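You operate a simulated robot arm through the tools that you are given. There is no shell and no other tool.

Carry out the task below with a simulated robot arm. There is one attempt and no reset: what you move stays moved.

JOB
Press the pin of the block marked 57 in to 6 mm.
Fine: Free the table, turn the block under the press and lock at HOLD; set the depth dial before pressing; leave the table locked.

Only the result counts: the job must be done as asked and must still hold three seconds after the hand-in. Knocking over, shifting, dropping, spilling or breaking anything else fails it.

ROBOT AND FRAMES
A 7-joint arm with a two-finger parallel gripper, fixed in place. Base frame: the origin is at the foot of the arm, x ahead of it, y to its left, z up; the work surface is at about z = 850. Readings come in mm, rad, newtons and seconds.
With the tool pointing down near the work surface it reaches from about 300 to 700 mm from the base axis. Its first joint turns from -1.152 to 1.152 rad. Payload 1.57 kg.
The TCP is the grasp point between the finger pads, 30 mm short of the fingertips. In the tool frame z runs along the fingers and y along their closing line. The gripper opens to 110 mm. The fingers are 24 mm wide and 12 mm thick; the gripper's body (48 by 112 mm) begins 78 mm behind the TCP.
Orientation is told as [roll, pitch, yaw] about the base's x, y, z axes, in that order, counted from this pose: with the fingers straight down and closing along the base's y, the tool's x points along the base's -x, its y along +y and its z along -z.

CONTROLS
- The arm moves only by the tool servo_tool. Its argument "moves" is a list of rows, each an object of numbers (a shift or turn left out is 0, a gripper value left out holds the last): "jaw": the opening, from 0 (shut) to 1 (fully open); "dx", "dy", "dz": the shift along the tool's x, y, z in m; "ax", "ay", "az": the turn, a rotation vector about the tool's x, y, z in rad. In form: [{"jaw": .., "dx": .., "dy": .., "dz": .., "ax": .., "ay": .., "az": ..}, ...]. A call has 1 to 20 rows; each row shifts and turns the commanded pose from where the row before left it, along the tool's axes as they then stand. Rows are played at 5 a second. More than 50 mm and 0.15 rad between two rows, or a gripper value outside its range, and nothing of the call is played. A pose out of reach is approached as far as the arm can. The call stops where the force on the tool passes 40 N (or 10 N more than at its start, if that is more) or the arm is blocked; 0.2 s more then pass. Each finger travels about 108 mm/s and halts on what it meets, pressing with about 21 N; the grip force reading is that of the motor and also rises with nothing between the fingers. The clock runs only during rows and for 0.2 s after the last one: add rows that do not move to give the fingers time. It gives the time, the measured TCP pose, the force on the tool (base axes), the opening and the grip force at its end, in the units of the frame above (readings bear some noise), with the torque about the TCP (base axes, N m) and any sound that the robot's microphone picked up, and new pictures: "pictures" is both (left out), scene, wrist or none.
- Cameras (640 x 400 px; columns grow to the right, rows downward): "scene" is fixed at [164.2, -385.5, 1429]; the picture's right is [0.79, -0.61, 0.00], its down [-0.27, -0.35, -0.90] and it looks along [0.55, 0.71, -0.44] (base axes); focal length 302 px, centre (320, 200). "wrist" rides on the gripper at [70, 16, -141] in the tool frame; the picture's right is [-0.23, 0.97, 0.00], its down [-0.86, -0.20, -0.48] and it looks along [-0.47, -0.11, 0.88] (tool axes); focal length 222 px, centre (320, 200). There is no depth. A picture from a camera that has moved, and an enlarged one, comes with that camera's place and axes in the base frame and with its lens. The place of the scene camera against the robot may be out by one fixed shift of up to 18 mm in any direction.
- enlarge(camera, box): a new picture of the part [left, top, right, bottom] of that camera's present view, enlarged. It takes no simulated time.
- finish_job(): hands the job in; it is judged then, once.

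Nothing tells you positions but the pictures and the camera data. Unless the task says otherwise, let go and move clear before handing in.

The tools are called after "Emit:" as a command line: name --argument value ..., lists and objects as JSON in quotes. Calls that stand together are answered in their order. servo_tool: Moves the arm, as the interface text tells. Its arguments: {"type":"object","properties":{"moves":{"type":"array"},"pictures":{"type":"string","enum":["both","scene","wrist","none"]}},"required":["moves"]} The other tools are called the same way: enlarge (camera, box) takes an enlarged picture of a part of a camera's view; finish_job () hands the job in.

At the start:

```text
t: 0.0
tcp_pos: [417.4, 117.0, 1237.8]
orientation: [0.0, -0.001, 0.001]
ft_force: [0.1, -0.6, 0.1]
moment: [0.01, 0.02, -0.01]
finger_gap: 110.0
gripper_force: 0.1
```

scene: 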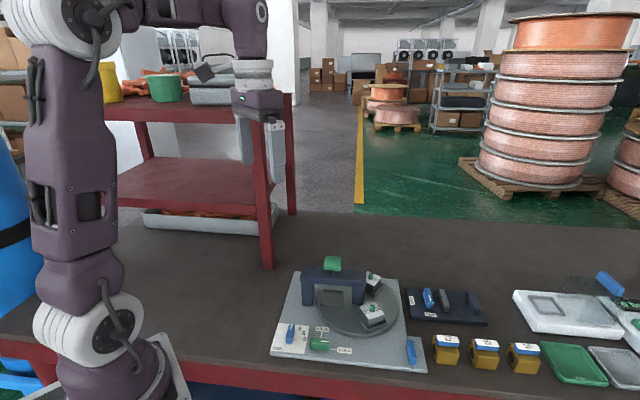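
wrist: 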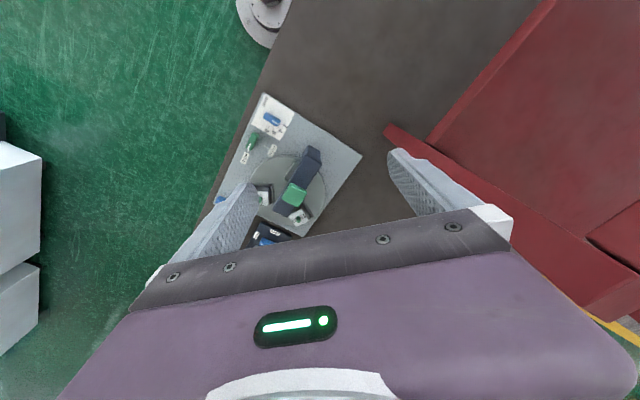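

I see a machine plate with a round table, a press bridge with a green top, and several levers. I'll enlarge the pictures to identify the parts.

Emit:
enlarge --camera "scene" --box '[260, 245, 440, 380]'

Emit:
enlarge --camera "scene" --box '[400, 260, 640, 400]'

Emit:
enlarge --camera "wrist" --box '[200, 80, 380, 260]'

```text
2.96 times, centred on (350, 312) of scene
camera zoom: at [164.2, -385.5, 1429.0], right [0.79, -0.61, 0.0], down [-0.27, -0.35, -0.9], along [0.55, 0.71, -0.44], focal length 894 px, centre (231, -133)
```

zoom: 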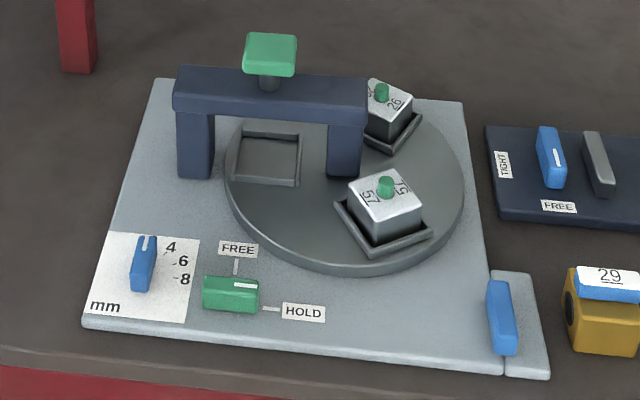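

```text
2.67 times, centred on (520, 330) of scene
camera zoom: at [164.2, -385.5, 1429.0], right [0.79, -0.61, 0.0], down [-0.27, -0.35, -0.9], along [0.55, 0.71, -0.44], focal length 804 px, centre (-213, -147)
```

zoom: 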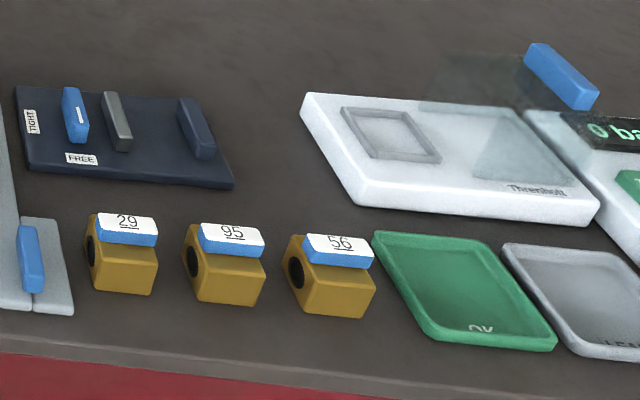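

```text
2.22 times, centred on (290, 170) of wrist
camera zoom: at [347.6, 134.8, 1377.4], right [0.23, 0.97, 0.0], down [0.86, -0.2, 0.48], along [0.47, -0.11, -0.88], focal length 494 px, centre (387, 267)
```

zoom: 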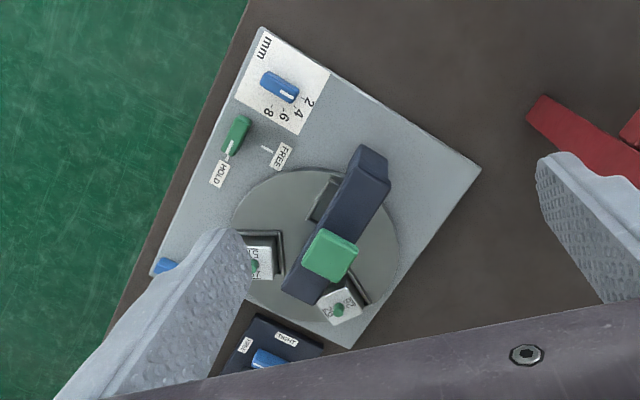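

The machine sits roughly at x≈560, y≈0. The table lock appears to be at HOLD and the depth dial looks to be near 2. I'm moving closer for a better wrist view.

Emit:
servo_tool --moves '[{"dx": 0.01, "dy": -0.03, "dz": 0.03}, {"dx": 0.01, "dy": -0.03, "dz": 0.03}, {"dx": 0, "dy": -0.02, "dz": 0.03}, {"dz": 0.02}, {}]'

```text
t: 1.2
tcp_pos: [397.5, 37.2, 1127.1]
orientation: [0.0, 0.002, -0.001]
ft_force: [0.3, -0.4, 0.2]
moment: [0.03, 0.02, -0.01]
finger_gap: 109.9
gripper_force: 0.0
camera wrist: at [328.0, 54.6, 1267.1], right [0.23, 0.97, 0.0], down [0.86, -0.2, 0.48], along [0.47, -0.11, -0.88], focal length 222 px, centre (320, 200)
```

scene: 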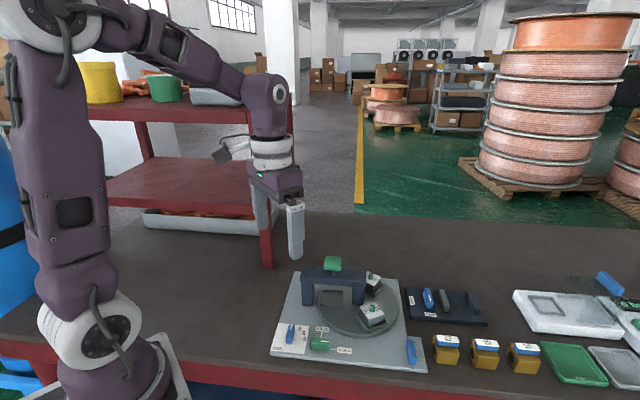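
wrist: 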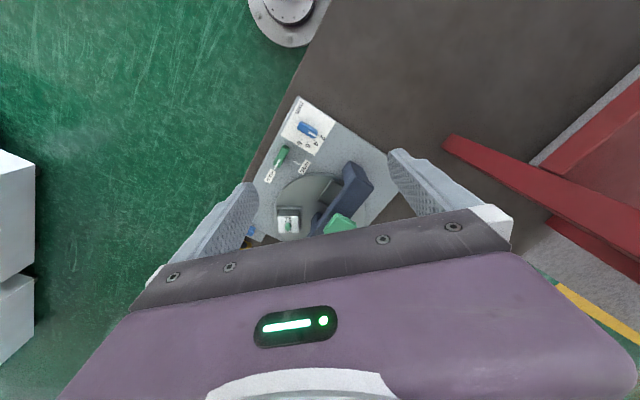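

The gripper hides the lower half of the wrist view, so I'm moving forward to see the machine above it.

Emit:
servo_tool --moves '[{"dx": -0.04}, {"dx": -0.04}, {"dx": -0.01}, {}]' --pictures "wrist"

Emit:
enlarge --camera "wrist" --box '[220, 60, 420, 240]'

```text
t: 2.2
tcp_pos: [488.5, 37.2, 1127.3]
orientation: [0.001, -0.001, 0.0]
ft_force: [0.0, 0.5, -0.1]
moment: [0.01, -0.01, -0.01]
finger_gap: 109.9
gripper_force: 0.1
camera wrist: at [417.7, 55.1, 1267.3], right [0.23, 0.97, 0.0], down [0.86, -0.2, 0.48], along [0.47, -0.11, -0.88], focal length 222 px, centre (320, 200)
```

wrist: 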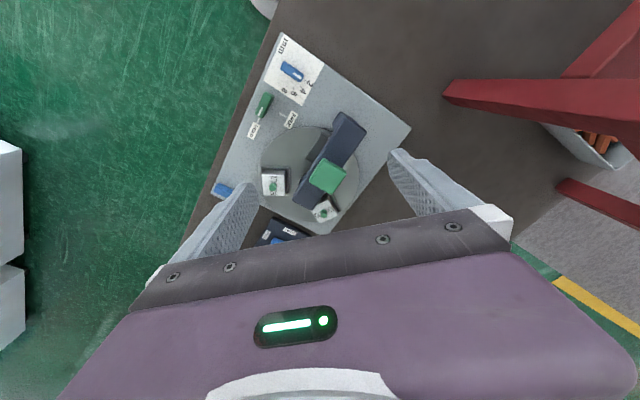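

```text
2.22 times, centred on (320, 150) of wrist
camera zoom: at [417.7, 55.1, 1267.3], right [0.23, 0.97, 0.0], down [0.86, -0.2, 0.48], along [0.47, -0.11, -0.88], focal length 494 px, centre (320, 311)
```

zoom: 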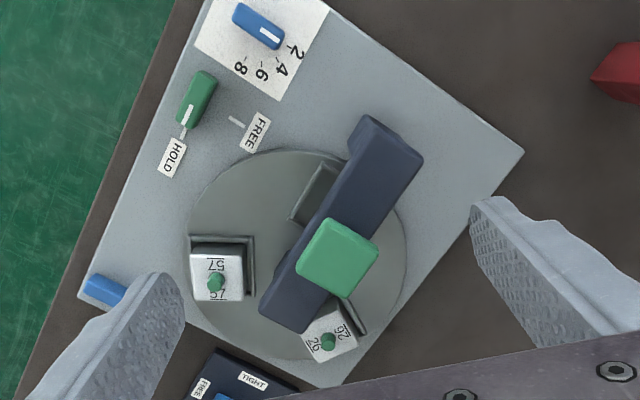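

Clear view now. I'm zooming in on the blocks, dial and lock for details.

Emit:
enlarge --camera "wrist" --box '[240, 30, 330, 150]'

Emit:
enlarge --camera "wrist" --box '[250, 130, 350, 230]'

Emit:
enlarge --camera "scene" --box '[340, 260, 400, 340]'

Emit:
enlarge --camera "scene" --box '[270, 310, 360, 360]'

```text
3.33 times, centred on (285, 90) of wrist
camera zoom: at [417.7, 55.1, 1267.3], right [0.23, 0.97, 0.0], down [0.86, -0.2, 0.48], along [0.47, -0.11, -0.88], focal length 740 px, centre (437, 567)
```

zoom: 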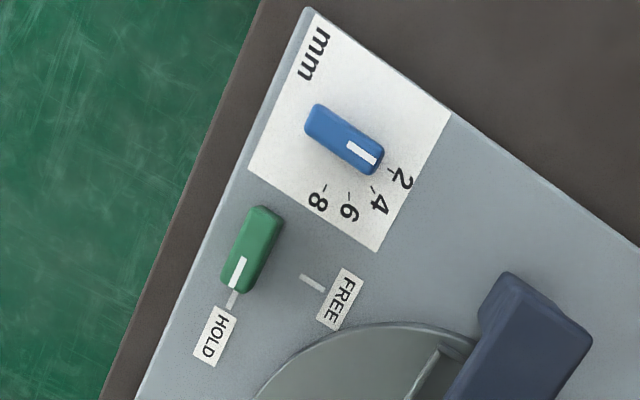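

```text
4.00 times, centred on (300, 180) of wrist
camera zoom: at [417.7, 55.1, 1267.3], right [0.23, 0.97, 0.0], down [0.86, -0.2, 0.48], along [0.47, -0.11, -0.88], focal length 888 px, centre (400, 280)
```

zoom: 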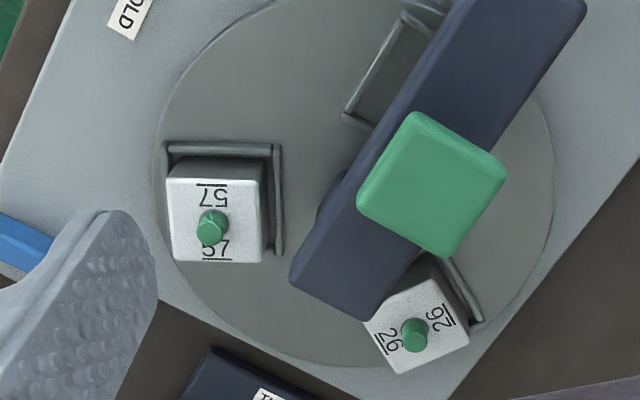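

```text
5.00 times, centred on (370, 300) of scene
camera zoom: at [164.2, -385.5, 1429.0], right [0.79, -0.61, 0.0], down [-0.27, -0.35, -0.9], along [0.55, 0.71, -0.44], focal length 1508 px, centre (70, -300)
```

zoom: 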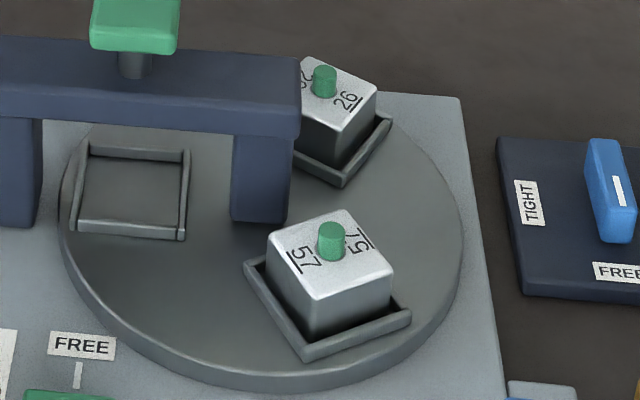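

```text
7.11 times, centred on (315, 335) of scene
camera zoom: at [164.2, -385.5, 1429.0], right [0.79, -0.61, 0.0], down [-0.27, -0.35, -0.9], along [0.55, 0.71, -0.44], focal length 2145 px, centre (356, -760)
```

zoom: 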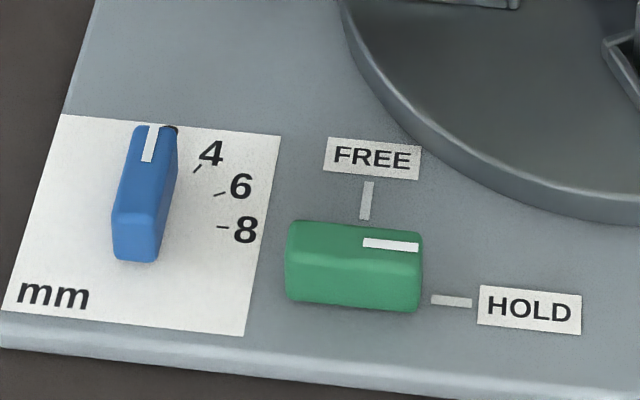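

The lock is at HOLD (green bar near (433, -40), top z≈884) and the dial is at 2. Tick 6 is about 60° clockwise from there. I'm moving above the lock bar with the fingers aligned across it to look before gripping.

Emit:
servo_tool --moves '[{"dx": 0.014, "dy": -0.0193, "dz": 0.03}, {"dx": 0.014, "dy": -0.0193, "dz": 0.03}, {"dx": 0.014, "dy": -0.0193, "dz": 0.03}, {"dx": 0.0135, "dy": -0.0193, "dz": 0.03, "jaw": 0.55}, {"az": 0.136}, {"az": 0.136}, {"az": 0.136}, {"az": 0.136}, {"az": 0.136}, {}]'

Emit:
enlarge --camera "wrist" --box '[220, 60, 420, 240]'

Emit:
enlarge --camera "scene" --box '[260, 200, 440, 380]'

```text
t: 4.4
tcp_pos: [431.5, -39.3, 1006.9]
orientation: [0.0, 0.001, -0.682]
ft_force: [-0.1, -0.4, 0.2]
moment: [-0.01, 0.0, -0.01]
finger_gap: 60.7
gripper_force: 0.2
camera wrist: at [388.1, 18.0, 1147.6], right [0.79, 0.61, 0.0], down [0.54, -0.69, 0.48], along [0.29, -0.38, -0.88], focal length 222 px, centre (320, 200)
```

scene: 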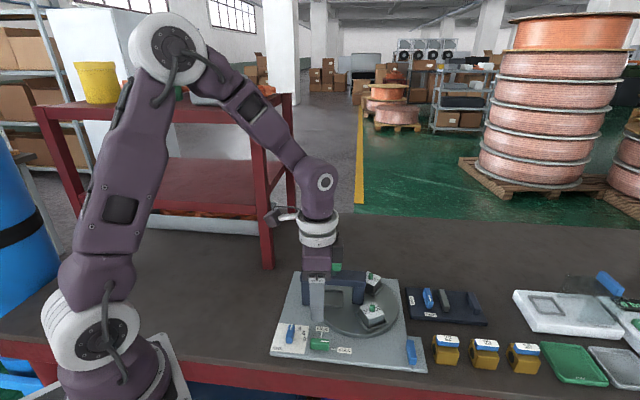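
wrist: 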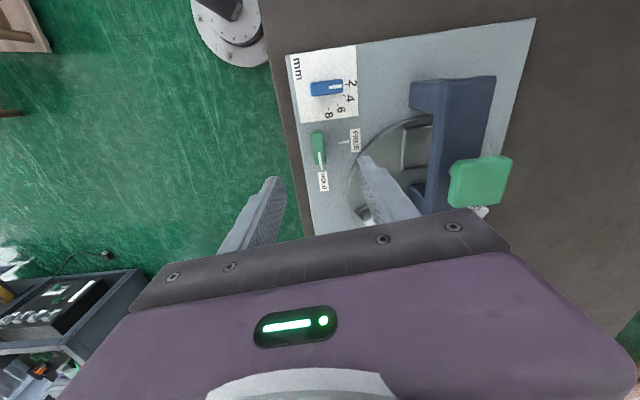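

```text
2.22 times, centred on (320, 150) of wrist
camera zoom: at [388.1, 18.0, 1147.6], right [0.79, 0.61, 0.0], down [0.54, -0.69, 0.48], along [0.29, -0.38, -0.88], focal length 494 px, centre (320, 311)
```

zoom: 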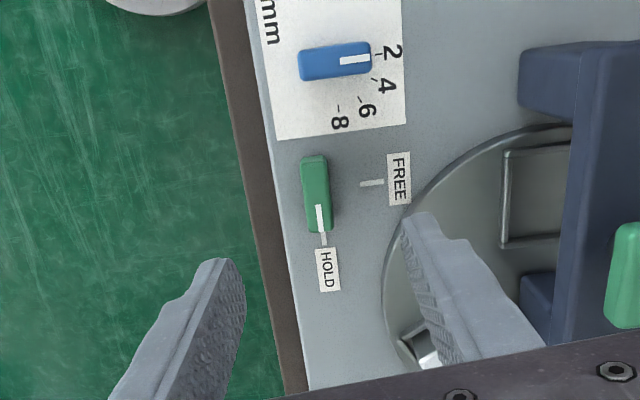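

```text
2.22 times, centred on (350, 290) of scene
camera zoom: at [164.2, -385.5, 1429.0], right [0.79, -0.61, 0.0], down [-0.27, -0.35, -0.9], along [0.55, 0.71, -0.44], focal length 670 px, centre (253, 0)
```

zoom: 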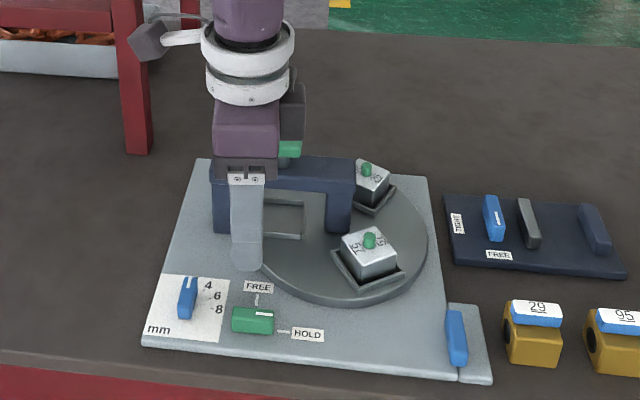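

The lock bar is right under the TCP at about (430, -40), and the plate is turned about -44°. I'm fine-aligning and descending around the bar.

Emit:
servo_tool --moves '[{"az": 0.08, "jaw": 0.42}, {"dz": 0.03}, {"dz": 0.03}, {"dz": 0.025}, {}]'

Emit:
enlarge --camera "wrist" --box '[220, 60, 420, 240]'

Emit:
enlarge --camera "scene" --box '[270, 280, 370, 370]'

```text
t: 5.6
tcp_pos: [431.1, -38.9, 922.5]
orientation: [0.003, 0.0, -0.76]
ft_force: [-0.5, 0.6, 1.2]
moment: [0.03, -0.01, 0.0]
finger_gap: 46.2
gripper_force: 0.1
camera wrist: at [392.0, 22.0, 1062.4], right [0.84, 0.55, 0.0], down [0.48, -0.73, 0.48], along [0.26, -0.4, -0.88], focal length 222 px, centre (320, 200)
```

scene: 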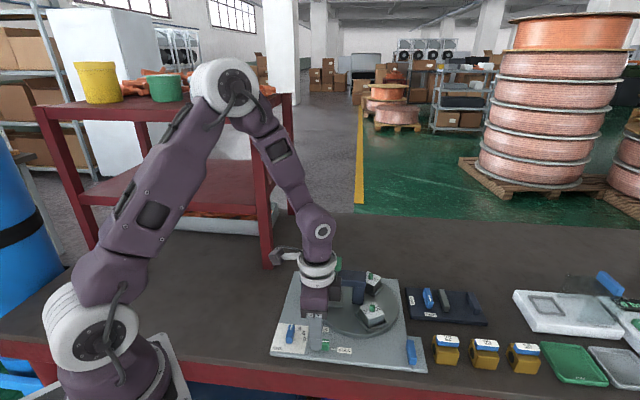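
wrist: 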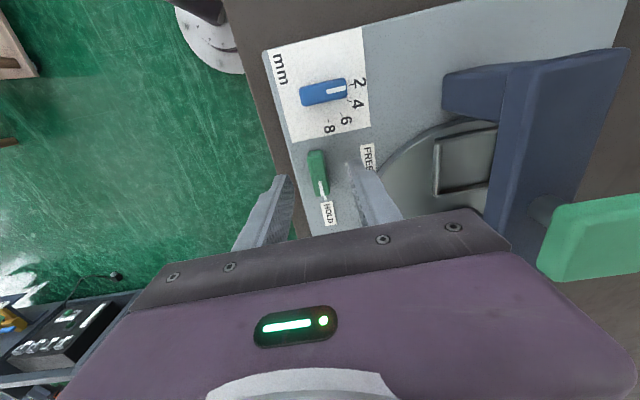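

```text
2.22 times, centred on (320, 150) of wrist
camera zoom: at [392.0, 22.0, 1062.4], right [0.84, 0.55, 0.0], down [0.48, -0.73, 0.48], along [0.26, -0.4, -0.88], focal length 494 px, centre (320, 311)
```

zoom: 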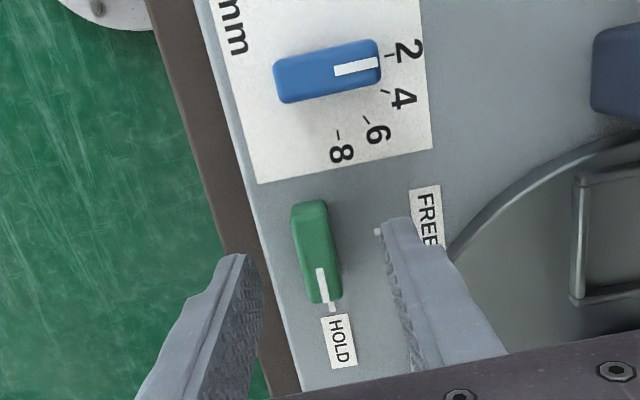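

```text
4.44 times, centred on (320, 325) of scene
camera zoom: at [164.2, -385.5, 1429.0], right [0.79, -0.61, 0.0], down [-0.27, -0.35, -0.9], along [0.55, 0.71, -0.44], focal length 1340 px, centre (320, -356)
```

zoom: 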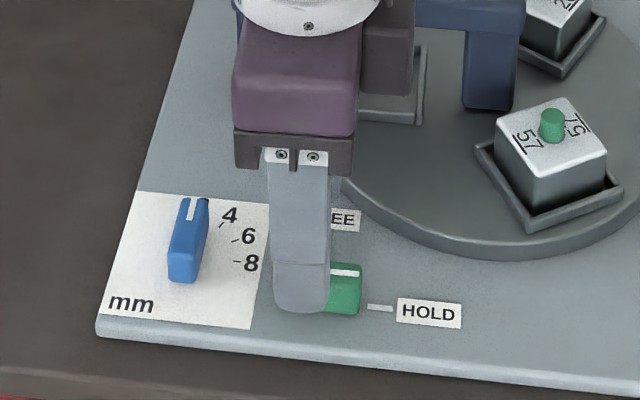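

The tool axis is within a few mm of the bar's centre. I'm shifting 3 mm toward HOLD, lowering the tips around the bar and closing.

Emit:
servo_tool --moves '[{"dx": -0.003, "dz": 0.01}, {"dz": 0.012}, {}, {"jaw": 0.0}, {"jaw": 0.0}, {"jaw": 0.0}]'

Emit:
enlarge --camera "wrist" --box '[260, 80, 400, 220]'

Emit:
enlarge --camera "scene" --box '[270, 280, 370, 370]'

```text
t: 7.0
tcp_pos: [431.5, -43.0, 900.4]
orientation: [-0.001, 0.003, -0.763]
ft_force: [-17.5, -25.9, -1.3]
moment: [-0.9, 0.11, -0.01]
finger_gap: 15.1
gripper_force: 30.6
camera wrist: at [393.7, 18.3, 1040.6], right [0.84, 0.55, 0.0], down [0.48, -0.73, 0.48], along [0.26, -0.4, -0.88], focal length 222 px, centre (320, 200)
```

scene: 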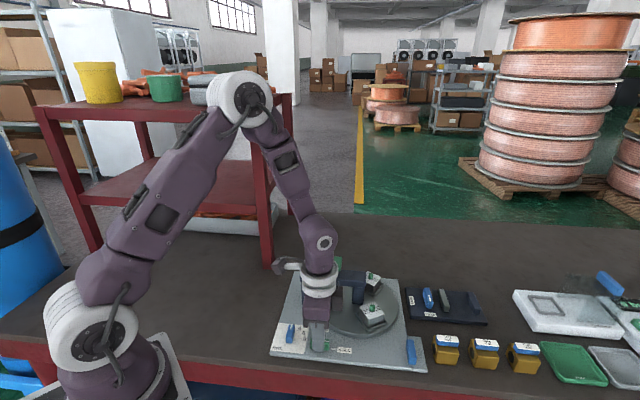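
wrist: 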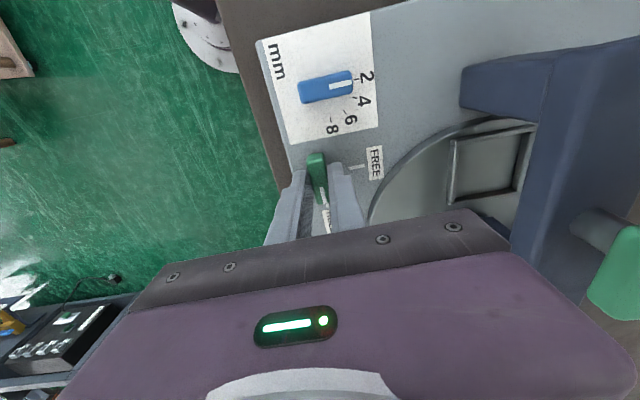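

```text
2.86 times, centred on (330, 150) of wrist
camera zoom: at [393.7, 18.3, 1040.6], right [0.84, 0.55, 0.0], down [0.48, -0.73, 0.48], along [0.26, -0.4, -0.88], focal length 635 px, centre (291, 343)
```

zoom: 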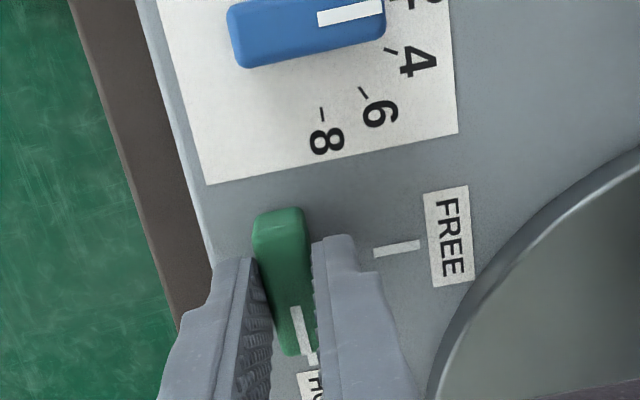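

```text
4.44 times, centred on (320, 325) of scene
camera zoom: at [163.7, -386.2, 1428.8], right [0.79, -0.61, 0.0], down [-0.27, -0.34, -0.9], along [0.55, 0.71, -0.44], focal length 1340 px, centre (320, -356)
```

zoom: 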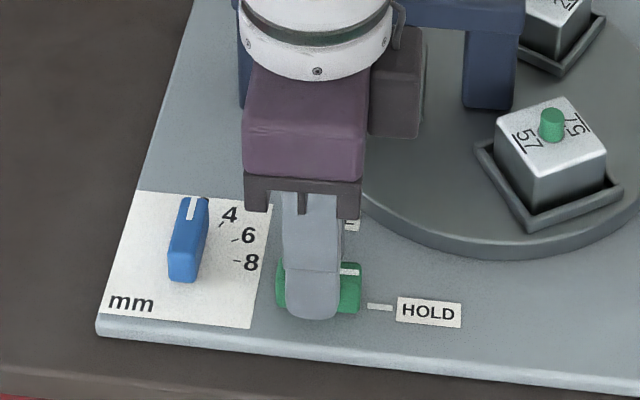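

The bar is gripped (15 mm gap) with some side load from a ~2.5 mm offset. I'm relaxing that, then turning counterclockwise toward FREE.

Emit:
servo_tool --moves '[{"dy": -0.0025}, {"az": -0.13}, {"az": -0.13}, {"az": -0.13}, {"az": -0.13}, {}]'

Emit:
enlarge --camera "scene" --box '[270, 280, 370, 370]'

```text
t: 8.4
tcp_pos: [432.3, -44.3, 901.5]
orientation: [0.001, 0.002, -0.236]
ft_force: [-11.5, -9.9, -0.4]
moment: [-0.15, 0.51, -0.01]
finger_gap: 15.0
gripper_force: 31.1
camera wrist: at [368.3, -10.4, 1040.7], right [0.45, 0.89, 0.0], down [0.78, -0.4, 0.48], along [0.43, -0.21, -0.88], focal length 222 px, centre (320, 200)
```

scene: 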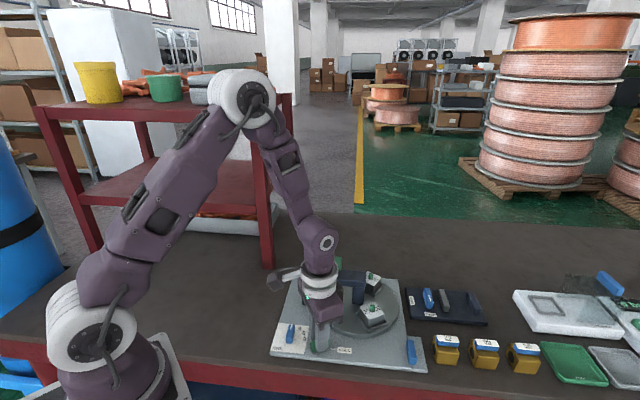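
wrist: 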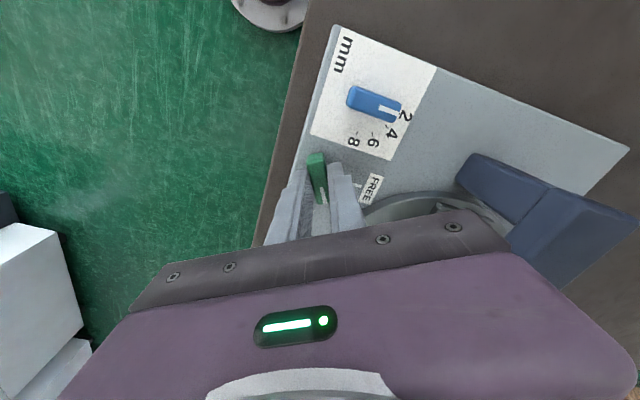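

```text
4.44 times, centred on (320, 325) of scene
camera zoom: at [163.9, -385.7, 1428.9], right [0.79, -0.61, 0.0], down [-0.27, -0.35, -0.9], along [0.55, 0.71, -0.44], focal length 1340 px, centre (320, -356)
```

zoom: 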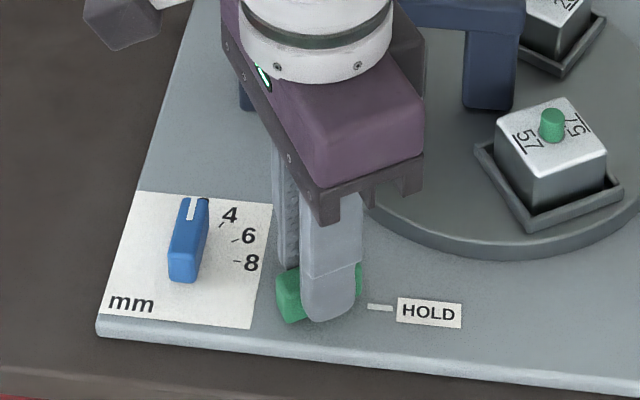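

The bar turns with the gripper. I'm continuing the rest of the 90° to FREE.

Emit:
servo_tool --moves '[{"az": -0.13}, {"az": -0.13}, {"az": -0.13}, {"az": -0.13}, {"az": -0.13}, {"az": -0.13}, {"az": -0.13}, {"az": -0.13}, {}]'

Emit:
enlarge --camera "wrist" --box '[260, 40, 460, 220]'

Emit:
enlarge --camera "scene" --box '[270, 280, 370, 370]'

```text
t: 10.4
tcp_pos: [432.0, -45.4, 900.2]
orientation: [0.0, 0.0, 0.801]
ft_force: [-1.6, -29.7, -7.3]
moment: [-0.66, 0.27, -0.75]
finger_gap: 14.7
gripper_force: 30.7
camera wrist: at [372.2, -82.5, 1040.6], right [-0.54, 0.84, 0.0], down [0.74, 0.47, 0.48], along [0.4, 0.26, -0.88], focal length 222 px, centre (320, 200)
```

scene: 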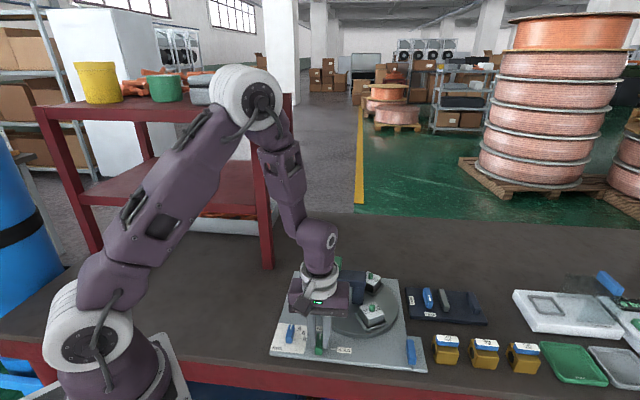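
wrist: 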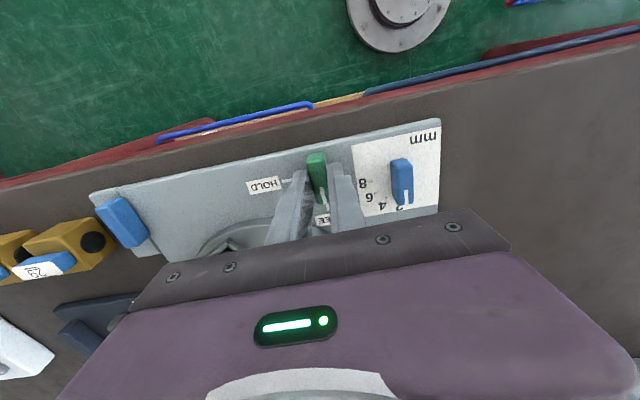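

```text
2.22 times, centred on (360, 130) of wrist
camera zoom: at [372.2, -82.5, 1040.6], right [-0.54, 0.84, 0.0], down [0.74, 0.47, 0.48], along [0.4, 0.26, -0.88], focal length 494 px, centre (231, 356)
```

zoom: 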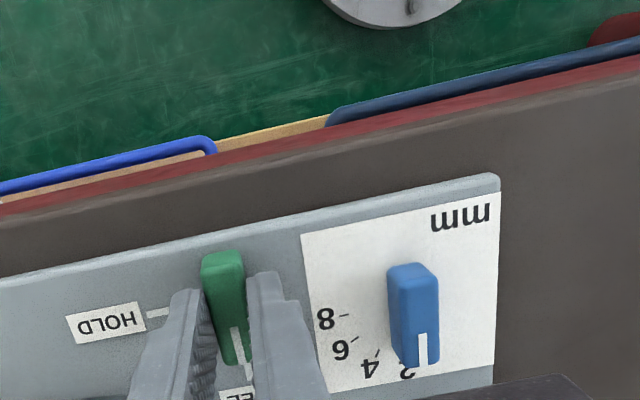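

```text
4.44 times, centred on (320, 325) of scene
camera zoom: at [164.2, -386.3, 1428.7], right [0.79, -0.61, 0.0], down [-0.27, -0.34, -0.9], along [0.55, 0.71, -0.44], focal length 1340 px, centre (320, -356)
```

zoom: 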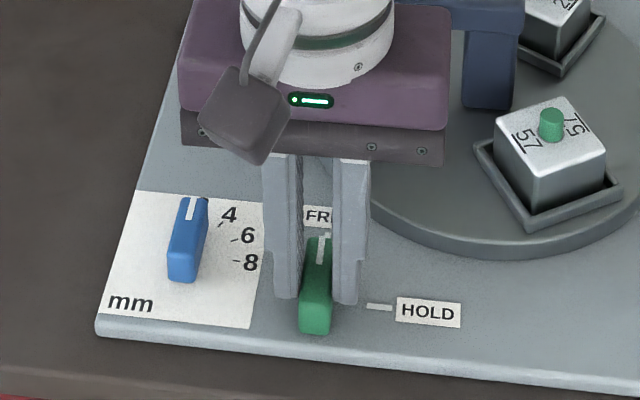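

The bar now points at FREE. I'm releasing, lifting, and moving over the dial with the same orientation, which already suits it.

Emit:
servo_tool --moves '[{"jaw": 0.42}, {"jaw": 0.42}, {"dz": -0.03}, {"dz": -0.03}, {"dx": -0.006, "dy": 0.021}, {"dx": -0.006, "dy": 0.021}, {"dx": -0.006, "dy": 0.021}, {}]'

Emit:
enlarge --camera "wrist" --box '[220, 60, 420, 240]'

Emit:
enlarge --camera "scene" --box '[260, 260, 380, 370]'

```text
t: 12.2
tcp_pos: [399.4, 12.2, 958.2]
orientation: [0.0, 0.0, 0.802]
ft_force: [0.4, -0.6, -0.1]
moment: [0.01, -0.01, 0.01]
finger_gap: 45.9
gripper_force: 0.1
camera wrist: at [338.5, -24.9, 1099.3], right [-0.54, 0.84, 0.0], down [0.74, 0.48, 0.48], along [0.4, 0.26, -0.88], focal length 222 px, centre (320, 200)
```

scene: 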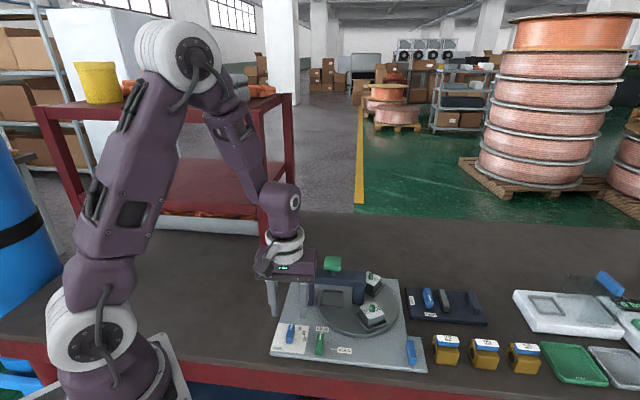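
wrist: 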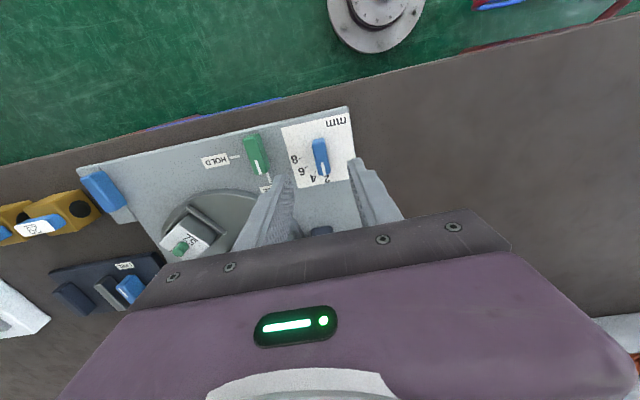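

```text
2.22 times, centred on (320, 150) of wrist
camera zoom: at [338.5, -24.9, 1099.3], right [-0.54, 0.84, 0.0], down [0.74, 0.48, 0.48], along [0.4, 0.26, -0.88], focal length 494 px, centre (320, 311)
```

zoom: 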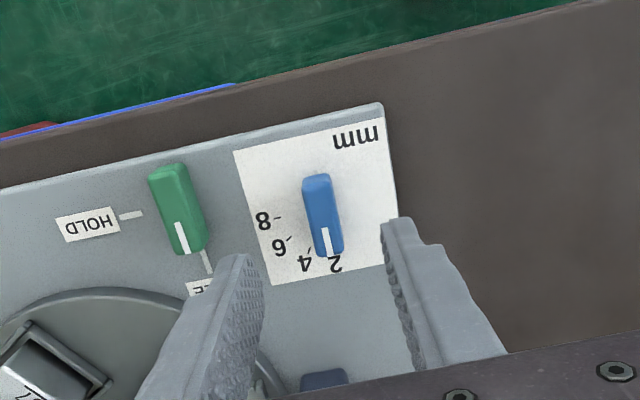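

```text
3.64 times, centred on (320, 315) of scene
camera zoom: at [164.2, -385.5, 1429.0], right [0.79, -0.61, 0.0], down [-0.27, -0.35, -0.9], along [0.55, 0.71, -0.44], focal length 1097 px, centre (320, -218)
```

zoom: 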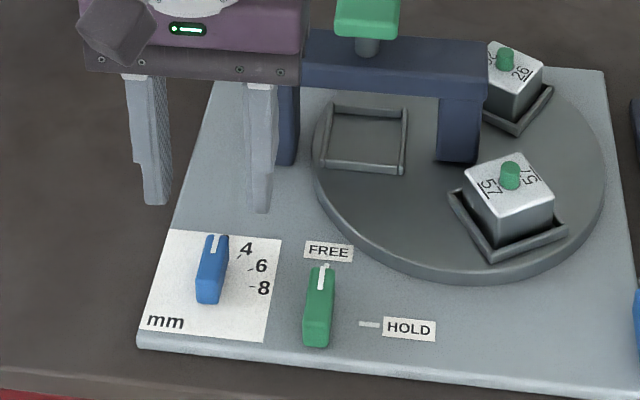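

The lock reads FREE in both pictures. The TCP is centred over the dial bar, so I'm descending and gripping it.

Emit:
servo_tool --moves '[{"dy": -0.0015, "dz": 0.03}, {"dz": 0.027}, {}, {"jaw": 0.0}, {"jaw": 0.0}, {"jaw": 0.0}]'

Emit:
enlarge --camera "wrist" --box '[220, 60, 420, 240]'

Emit:
enlarge --camera "scene" --box '[260, 260, 380, 370]'

```text
t: 13.6
tcp_pos: [398.6, 14.3, 903.4]
orientation: [0.006, 0.002, 0.801]
ft_force: [-5.0, 8.8, 10.5]
moment: [0.02, 0.14, -0.73]
finger_gap: 13.8
gripper_force: 30.0
stopped in row 6: the force on the tool passed its limit at 42 N (the readings are from after the stop); the commanded pose is now the measured one
camera wrist: at [339.3, -23.7, 1043.0], right [-0.54, 0.84, 0.0], down [0.74, 0.48, 0.48], along [0.4, 0.26, -0.88], focal length 222 px, centre (320, 200)
```

scene: 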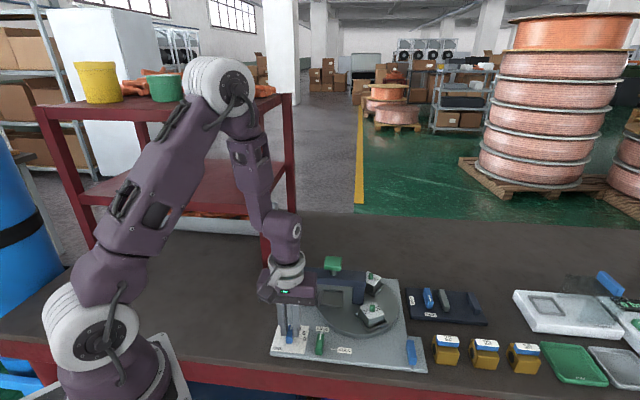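
wrist: 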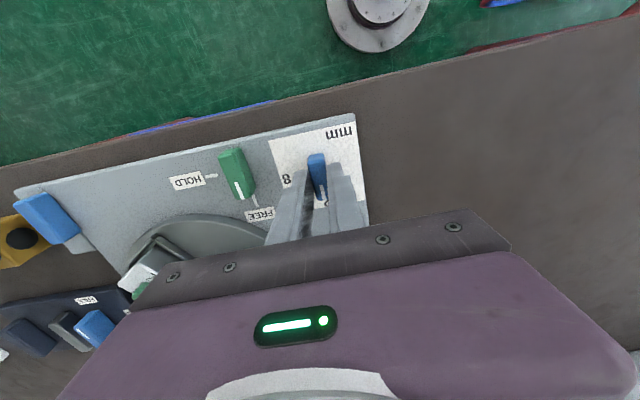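

```text
2.22 times, centred on (320, 150) of wrist
camera zoom: at [339.3, -23.7, 1043.0], right [-0.54, 0.84, 0.0], down [0.74, 0.48, 0.48], along [0.4, 0.26, -0.88], focal length 494 px, centre (320, 311)
```

zoom: 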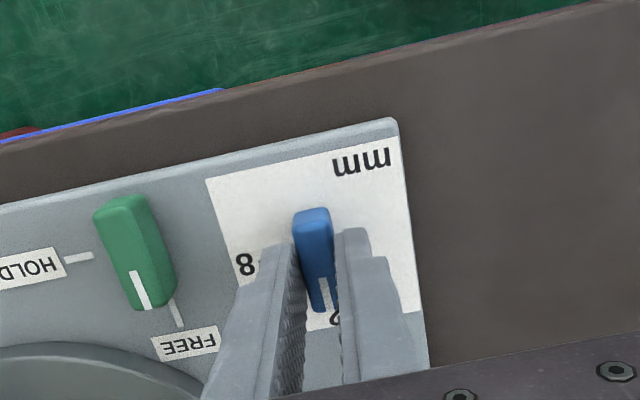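

```text
3.64 times, centred on (320, 315) of scene
camera zoom: at [163.9, -385.3, 1429.1], right [0.79, -0.61, 0.0], down [-0.27, -0.35, -0.9], along [0.55, 0.71, -0.44], focal length 1097 px, centre (320, -218)
```

zoom: 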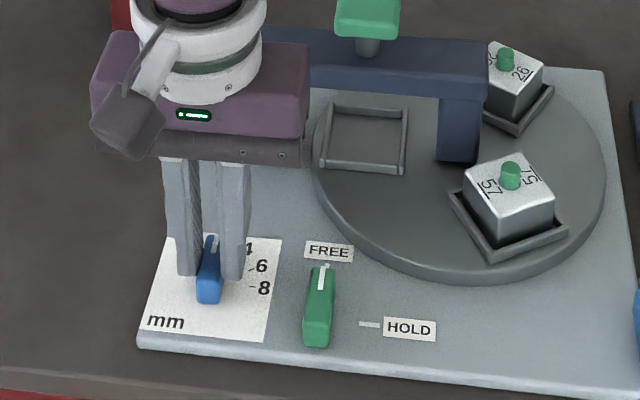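

The dial bar is gripped. I'm turning it about 60° clockwise toward 6, keeping the pivot fixed.

Emit:
servo_tool --moves '[{"az": 0.131, "dy": -0.0004}, {"az": 0.131, "dy": -0.0004}, {"az": 0.131, "dy": -0.0004}, {"az": 0.131, "dy": -0.0004}, {"az": 0.131, "dy": -0.0004}, {"az": 0.131, "dy": -0.0004}, {"az": 0.131, "dy": -0.0004}, {"az": 0.131, "dy": -0.0004}, {}]'

Emit:
enlarge --camera "wrist" --box '[220, 60, 420, 240]'

Emit:
enlarge --camera "scene" --box '[260, 280, 360, 370]'

```text
t: 14.6
tcp_pos: [399.4, 13.8, 903.0]
orientation: [0.006, 0.007, 0.288]
ft_force: [-2.5, 6.7, 10.1]
moment: [0.14, -0.06, 0.01]
finger_gap: 14.2
gripper_force: 30.6
stopped in row 5: the force on the tool passed its limit at 41 N (the readings are from after the stop); the commanded pose is now the measured one
camera wrist: at [328.3, 10.9, 1043.2], right [-0.06, 1.0, 0.0], down [0.88, 0.05, 0.47], along [0.47, 0.03, -0.88], focal length 222 px, centre (320, 200)
```

scene: 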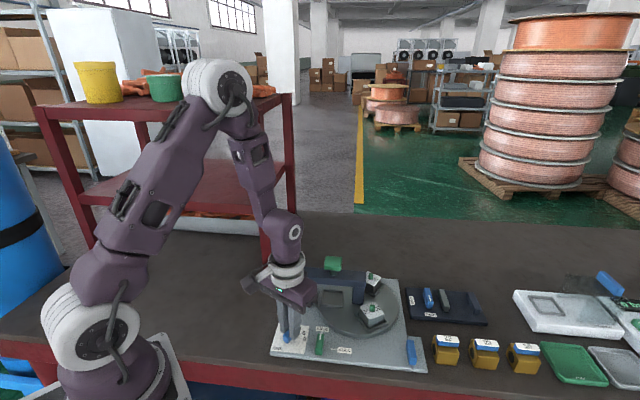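
wrist: 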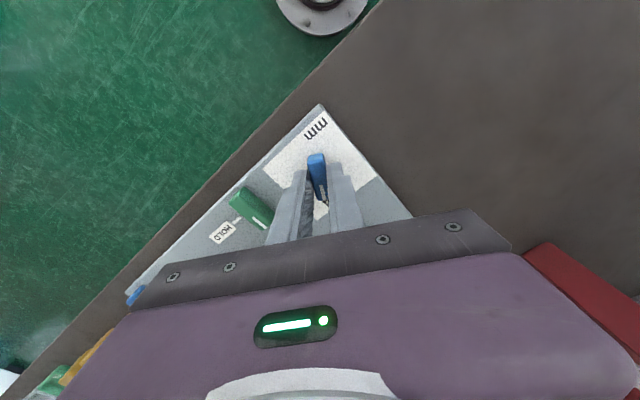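

```text
2.22 times, centred on (320, 150) of wrist
camera zoom: at [328.3, 10.9, 1043.2], right [-0.06, 1.0, 0.0], down [0.88, 0.05, 0.47], along [0.47, 0.03, -0.88], focal length 494 px, centre (320, 311)
```

zoom: 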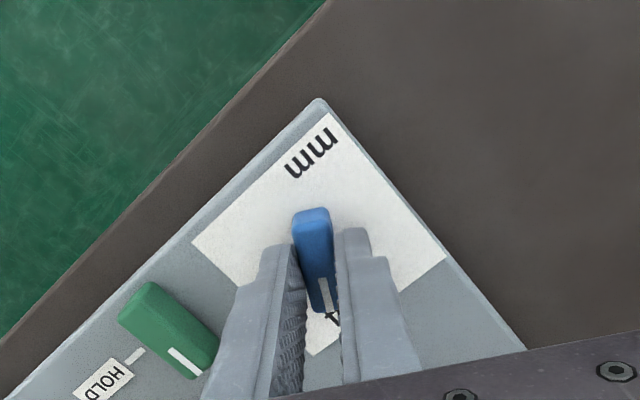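

```text
4.44 times, centred on (310, 325) of scene
camera zoom: at [163.9, -385.4, 1429.1], right [0.79, -0.61, 0.0], down [-0.27, -0.35, -0.9], along [0.55, 0.71, -0.44], focal length 1340 px, centre (364, -356)
```

zoom: 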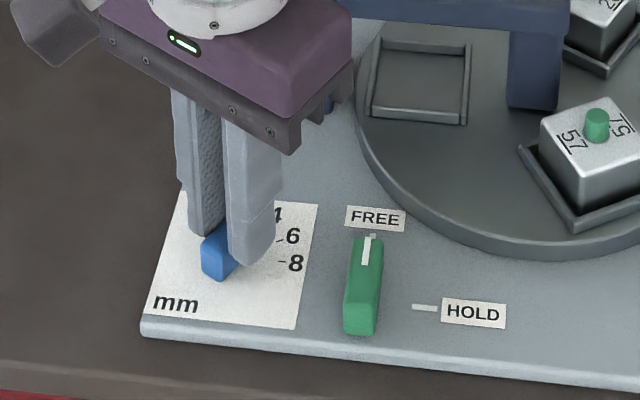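

The dial is at about 4. The fingertips seem to press slightly on the plate (10 N upward), so I'm raising 2.5 mm and continuing the turn.

Emit:
servo_tool --moves '[{"dz": -0.0025}, {"az": 0.1, "dy": -0.0003}, {"az": 0.1, "dy": -0.0003}, {"az": 0.1, "dy": -0.0003}, {"az": 0.1, "dy": -0.0003}, {"az": 0.1, "dy": -0.0003}, {}]'

Emit:
enlarge --camera "wrist" --box '[220, 60, 420, 240]'

Emit:
enlarge --camera "scene" --box '[260, 280, 360, 370]'

```text
t: 15.7
tcp_pos: [398.0, 13.8, 905.4]
orientation: [0.005, 0.01, -0.048]
ft_force: [-0.1, 5.3, 0.5]
moment: [0.11, 0.22, 0.0]
finger_gap: 13.9
gripper_force: 30.4
stopped in row 5: the force on the tool passed its limit at 41 N (the readings are from after the stop); the commanded pose is now the measured one
camera wrist: at [331.2, 34.8, 1045.7], right [0.28, 0.96, 0.0], down [0.85, -0.24, 0.47], along [0.45, -0.13, -0.88], focal length 222 px, centre (320, 200)
```

scene: 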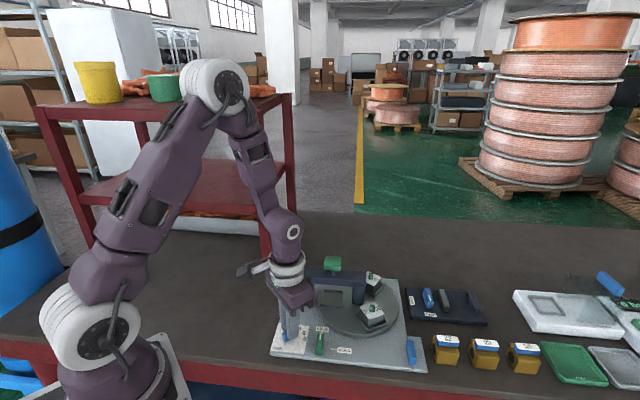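
wrist: 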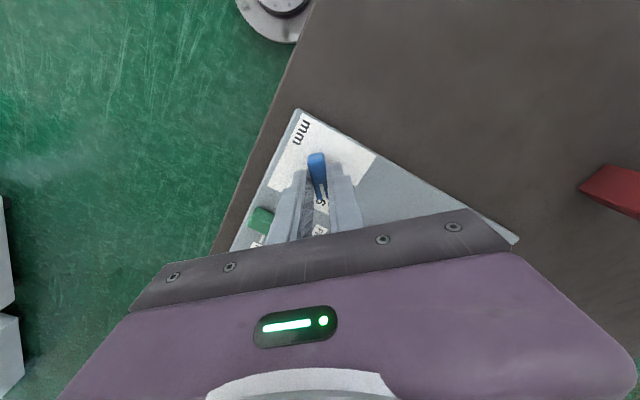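

```text
2.22 times, centred on (320, 150) of wrist
camera zoom: at [331.2, 34.8, 1045.7], right [0.28, 0.96, 0.0], down [0.85, -0.24, 0.47], along [0.45, -0.13, -0.88], focal length 494 px, centre (320, 311)
```

zoom: 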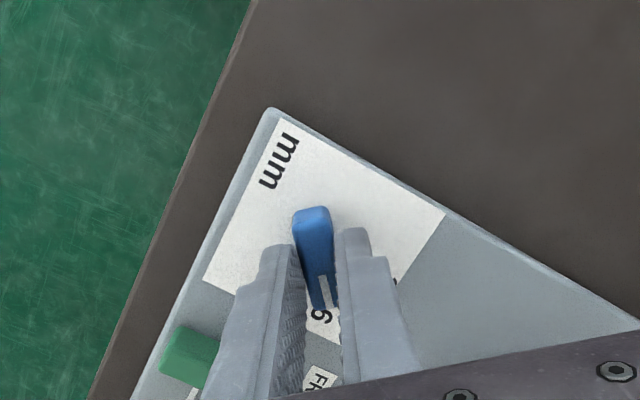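

```text
4.44 times, centred on (310, 325) of scene
camera zoom: at [164.2, -385.4, 1429.0], right [0.79, -0.61, 0.0], down [-0.27, -0.35, -0.9], along [0.55, 0.71, -0.44], focal length 1340 px, centre (364, -356)
```

zoom: 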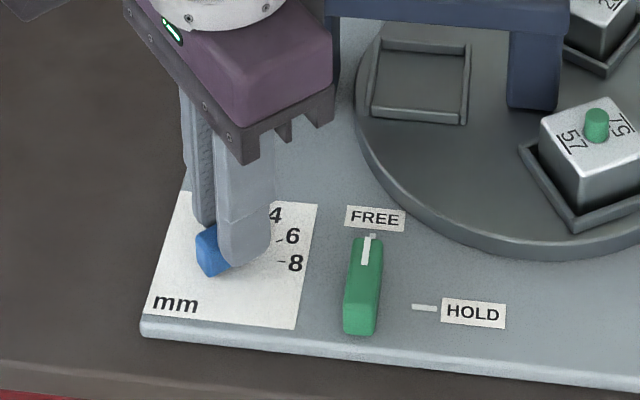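

It's turned about 49° so far, with the 6 just ahead of the pointer. I'm turning a little further in small steps.

Emit:
servo_tool --moves '[{"az": 0.06}, {"az": 0.06}, {"az": 0.06}, {}]' --pictures "wrist"

Emit:
enlarge --camera "wrist" --box '[220, 60, 420, 240]'

Emit:
enlarge --camera "scene" --box '[260, 280, 360, 370]'

```text
t: 16.7
tcp_pos: [398.6, 14.7, 904.1]
orientation: [0.001, 0.013, -0.231]
ft_force: [0.3, 11.9, -17.0]
moment: [0.17, -0.38, -0.01]
finger_gap: 14.0
gripper_force: 30.4
camera wrist: at [336.1, 47.0, 1045.7], right [0.44, 0.9, 0.0], down [0.79, -0.39, 0.47], along [0.42, -0.21, -0.88], focal length 222 px, centre (320, 200)
```

wrist: 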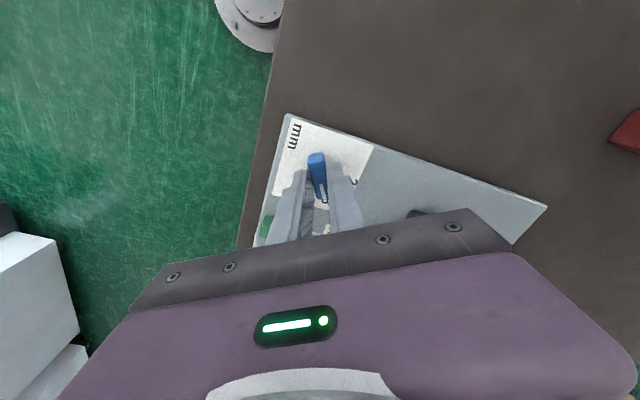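

```text
2.22 times, centred on (320, 150) of wrist
camera zoom: at [336.1, 47.0, 1045.7], right [0.44, 0.9, 0.0], down [0.79, -0.39, 0.47], along [0.42, -0.21, -0.88], focal length 494 px, centre (320, 311)
```

zoom: 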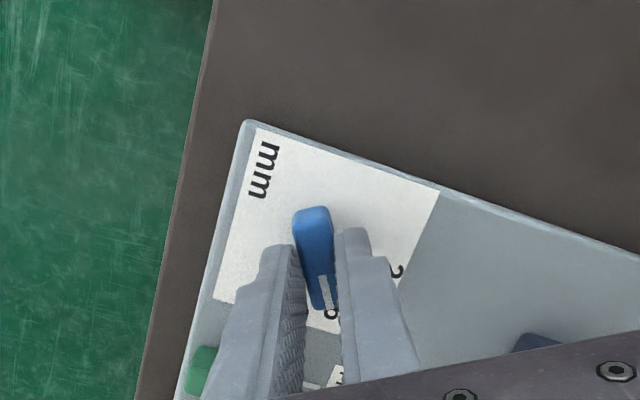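

```text
4.44 times, centred on (310, 325) of scene
camera zoom: at [164.4, -385.2, 1429.0], right [0.79, -0.61, 0.0], down [-0.27, -0.35, -0.9], along [0.55, 0.71, -0.44], focal length 1340 px, centre (364, -356)
```

zoom: 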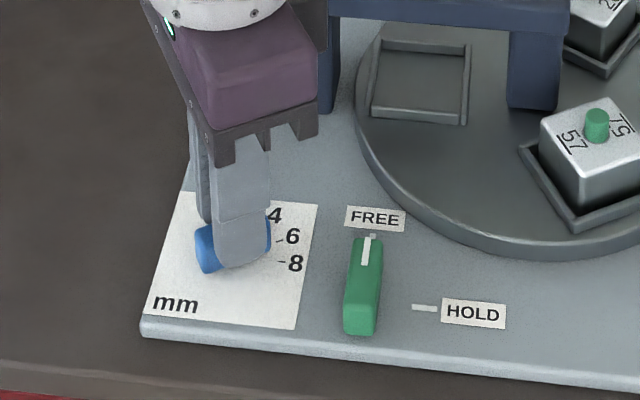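

The dial looks close to 6. I'm releasing and lifting away to read it.

Emit:
servo_tool --moves '[{"jaw": 0.42}, {"jaw": 0.42}, {"dz": -0.03}, {"dz": -0.03}, {"dx": 0.0, "dy": 0.0, "dz": -0.03}, {}]'

Emit:
enlarge --camera "wrist" --box '[250, 90, 390, 220]'

Emit:
enlarge --camera "scene" --box '[270, 310, 360, 360]'

```text
t: 18.1
tcp_pos: [398.6, 13.3, 995.9]
orientation: [0.001, 0.01, -0.23]
ft_force: [0.4, 0.4, -0.4]
moment: [0.03, -0.03, -0.01]
finger_gap: 46.2
gripper_force: 0.0
camera wrist: at [336.2, 46.2, 1135.7], right [0.44, 0.9, 0.0], down [0.79, -0.39, 0.47], along [0.42, -0.21, -0.88], focal length 222 px, centre (320, 200)
```

scene: 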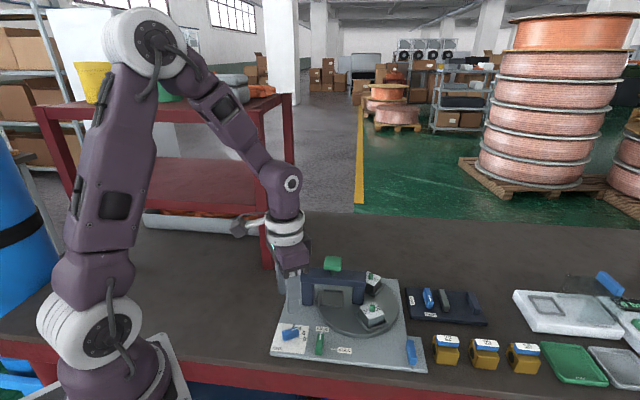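
wrist: 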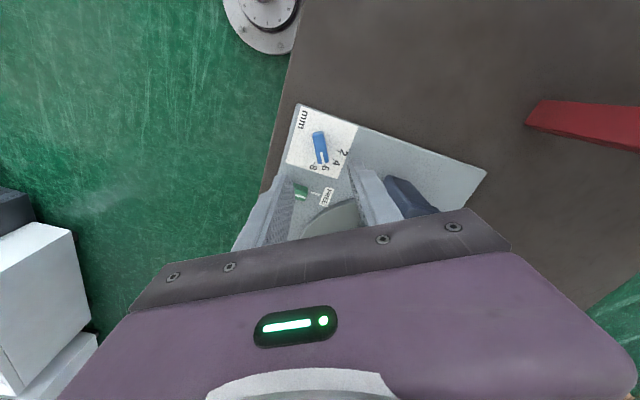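

```text
3.08 times, centred on (320, 155) of wrist
camera zoom: at [336.2, 46.2, 1135.7], right [0.44, 0.9, 0.0], down [0.79, -0.39, 0.47], along [0.42, -0.21, -0.88], focal length 684 px, centre (320, 338)
```

zoom: 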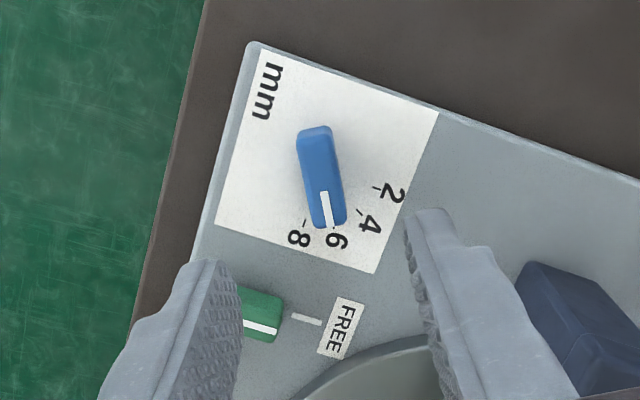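

```text
7.11 times, centred on (315, 335) of scene
camera zoom: at [164.1, -385.5, 1429.0], right [0.79, -0.61, 0.0], down [-0.27, -0.35, -0.9], along [0.55, 0.71, -0.44], focal length 2145 px, centre (356, -760)
```

zoom: 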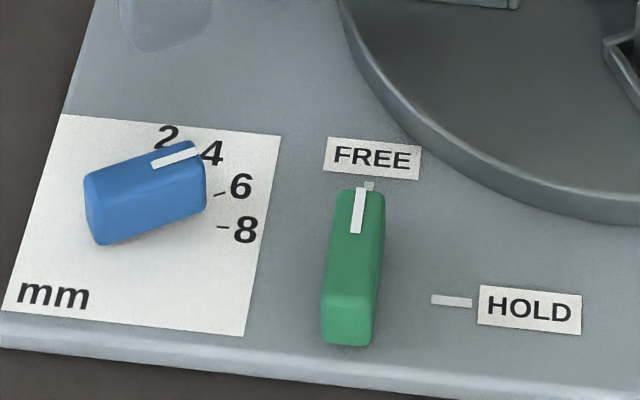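

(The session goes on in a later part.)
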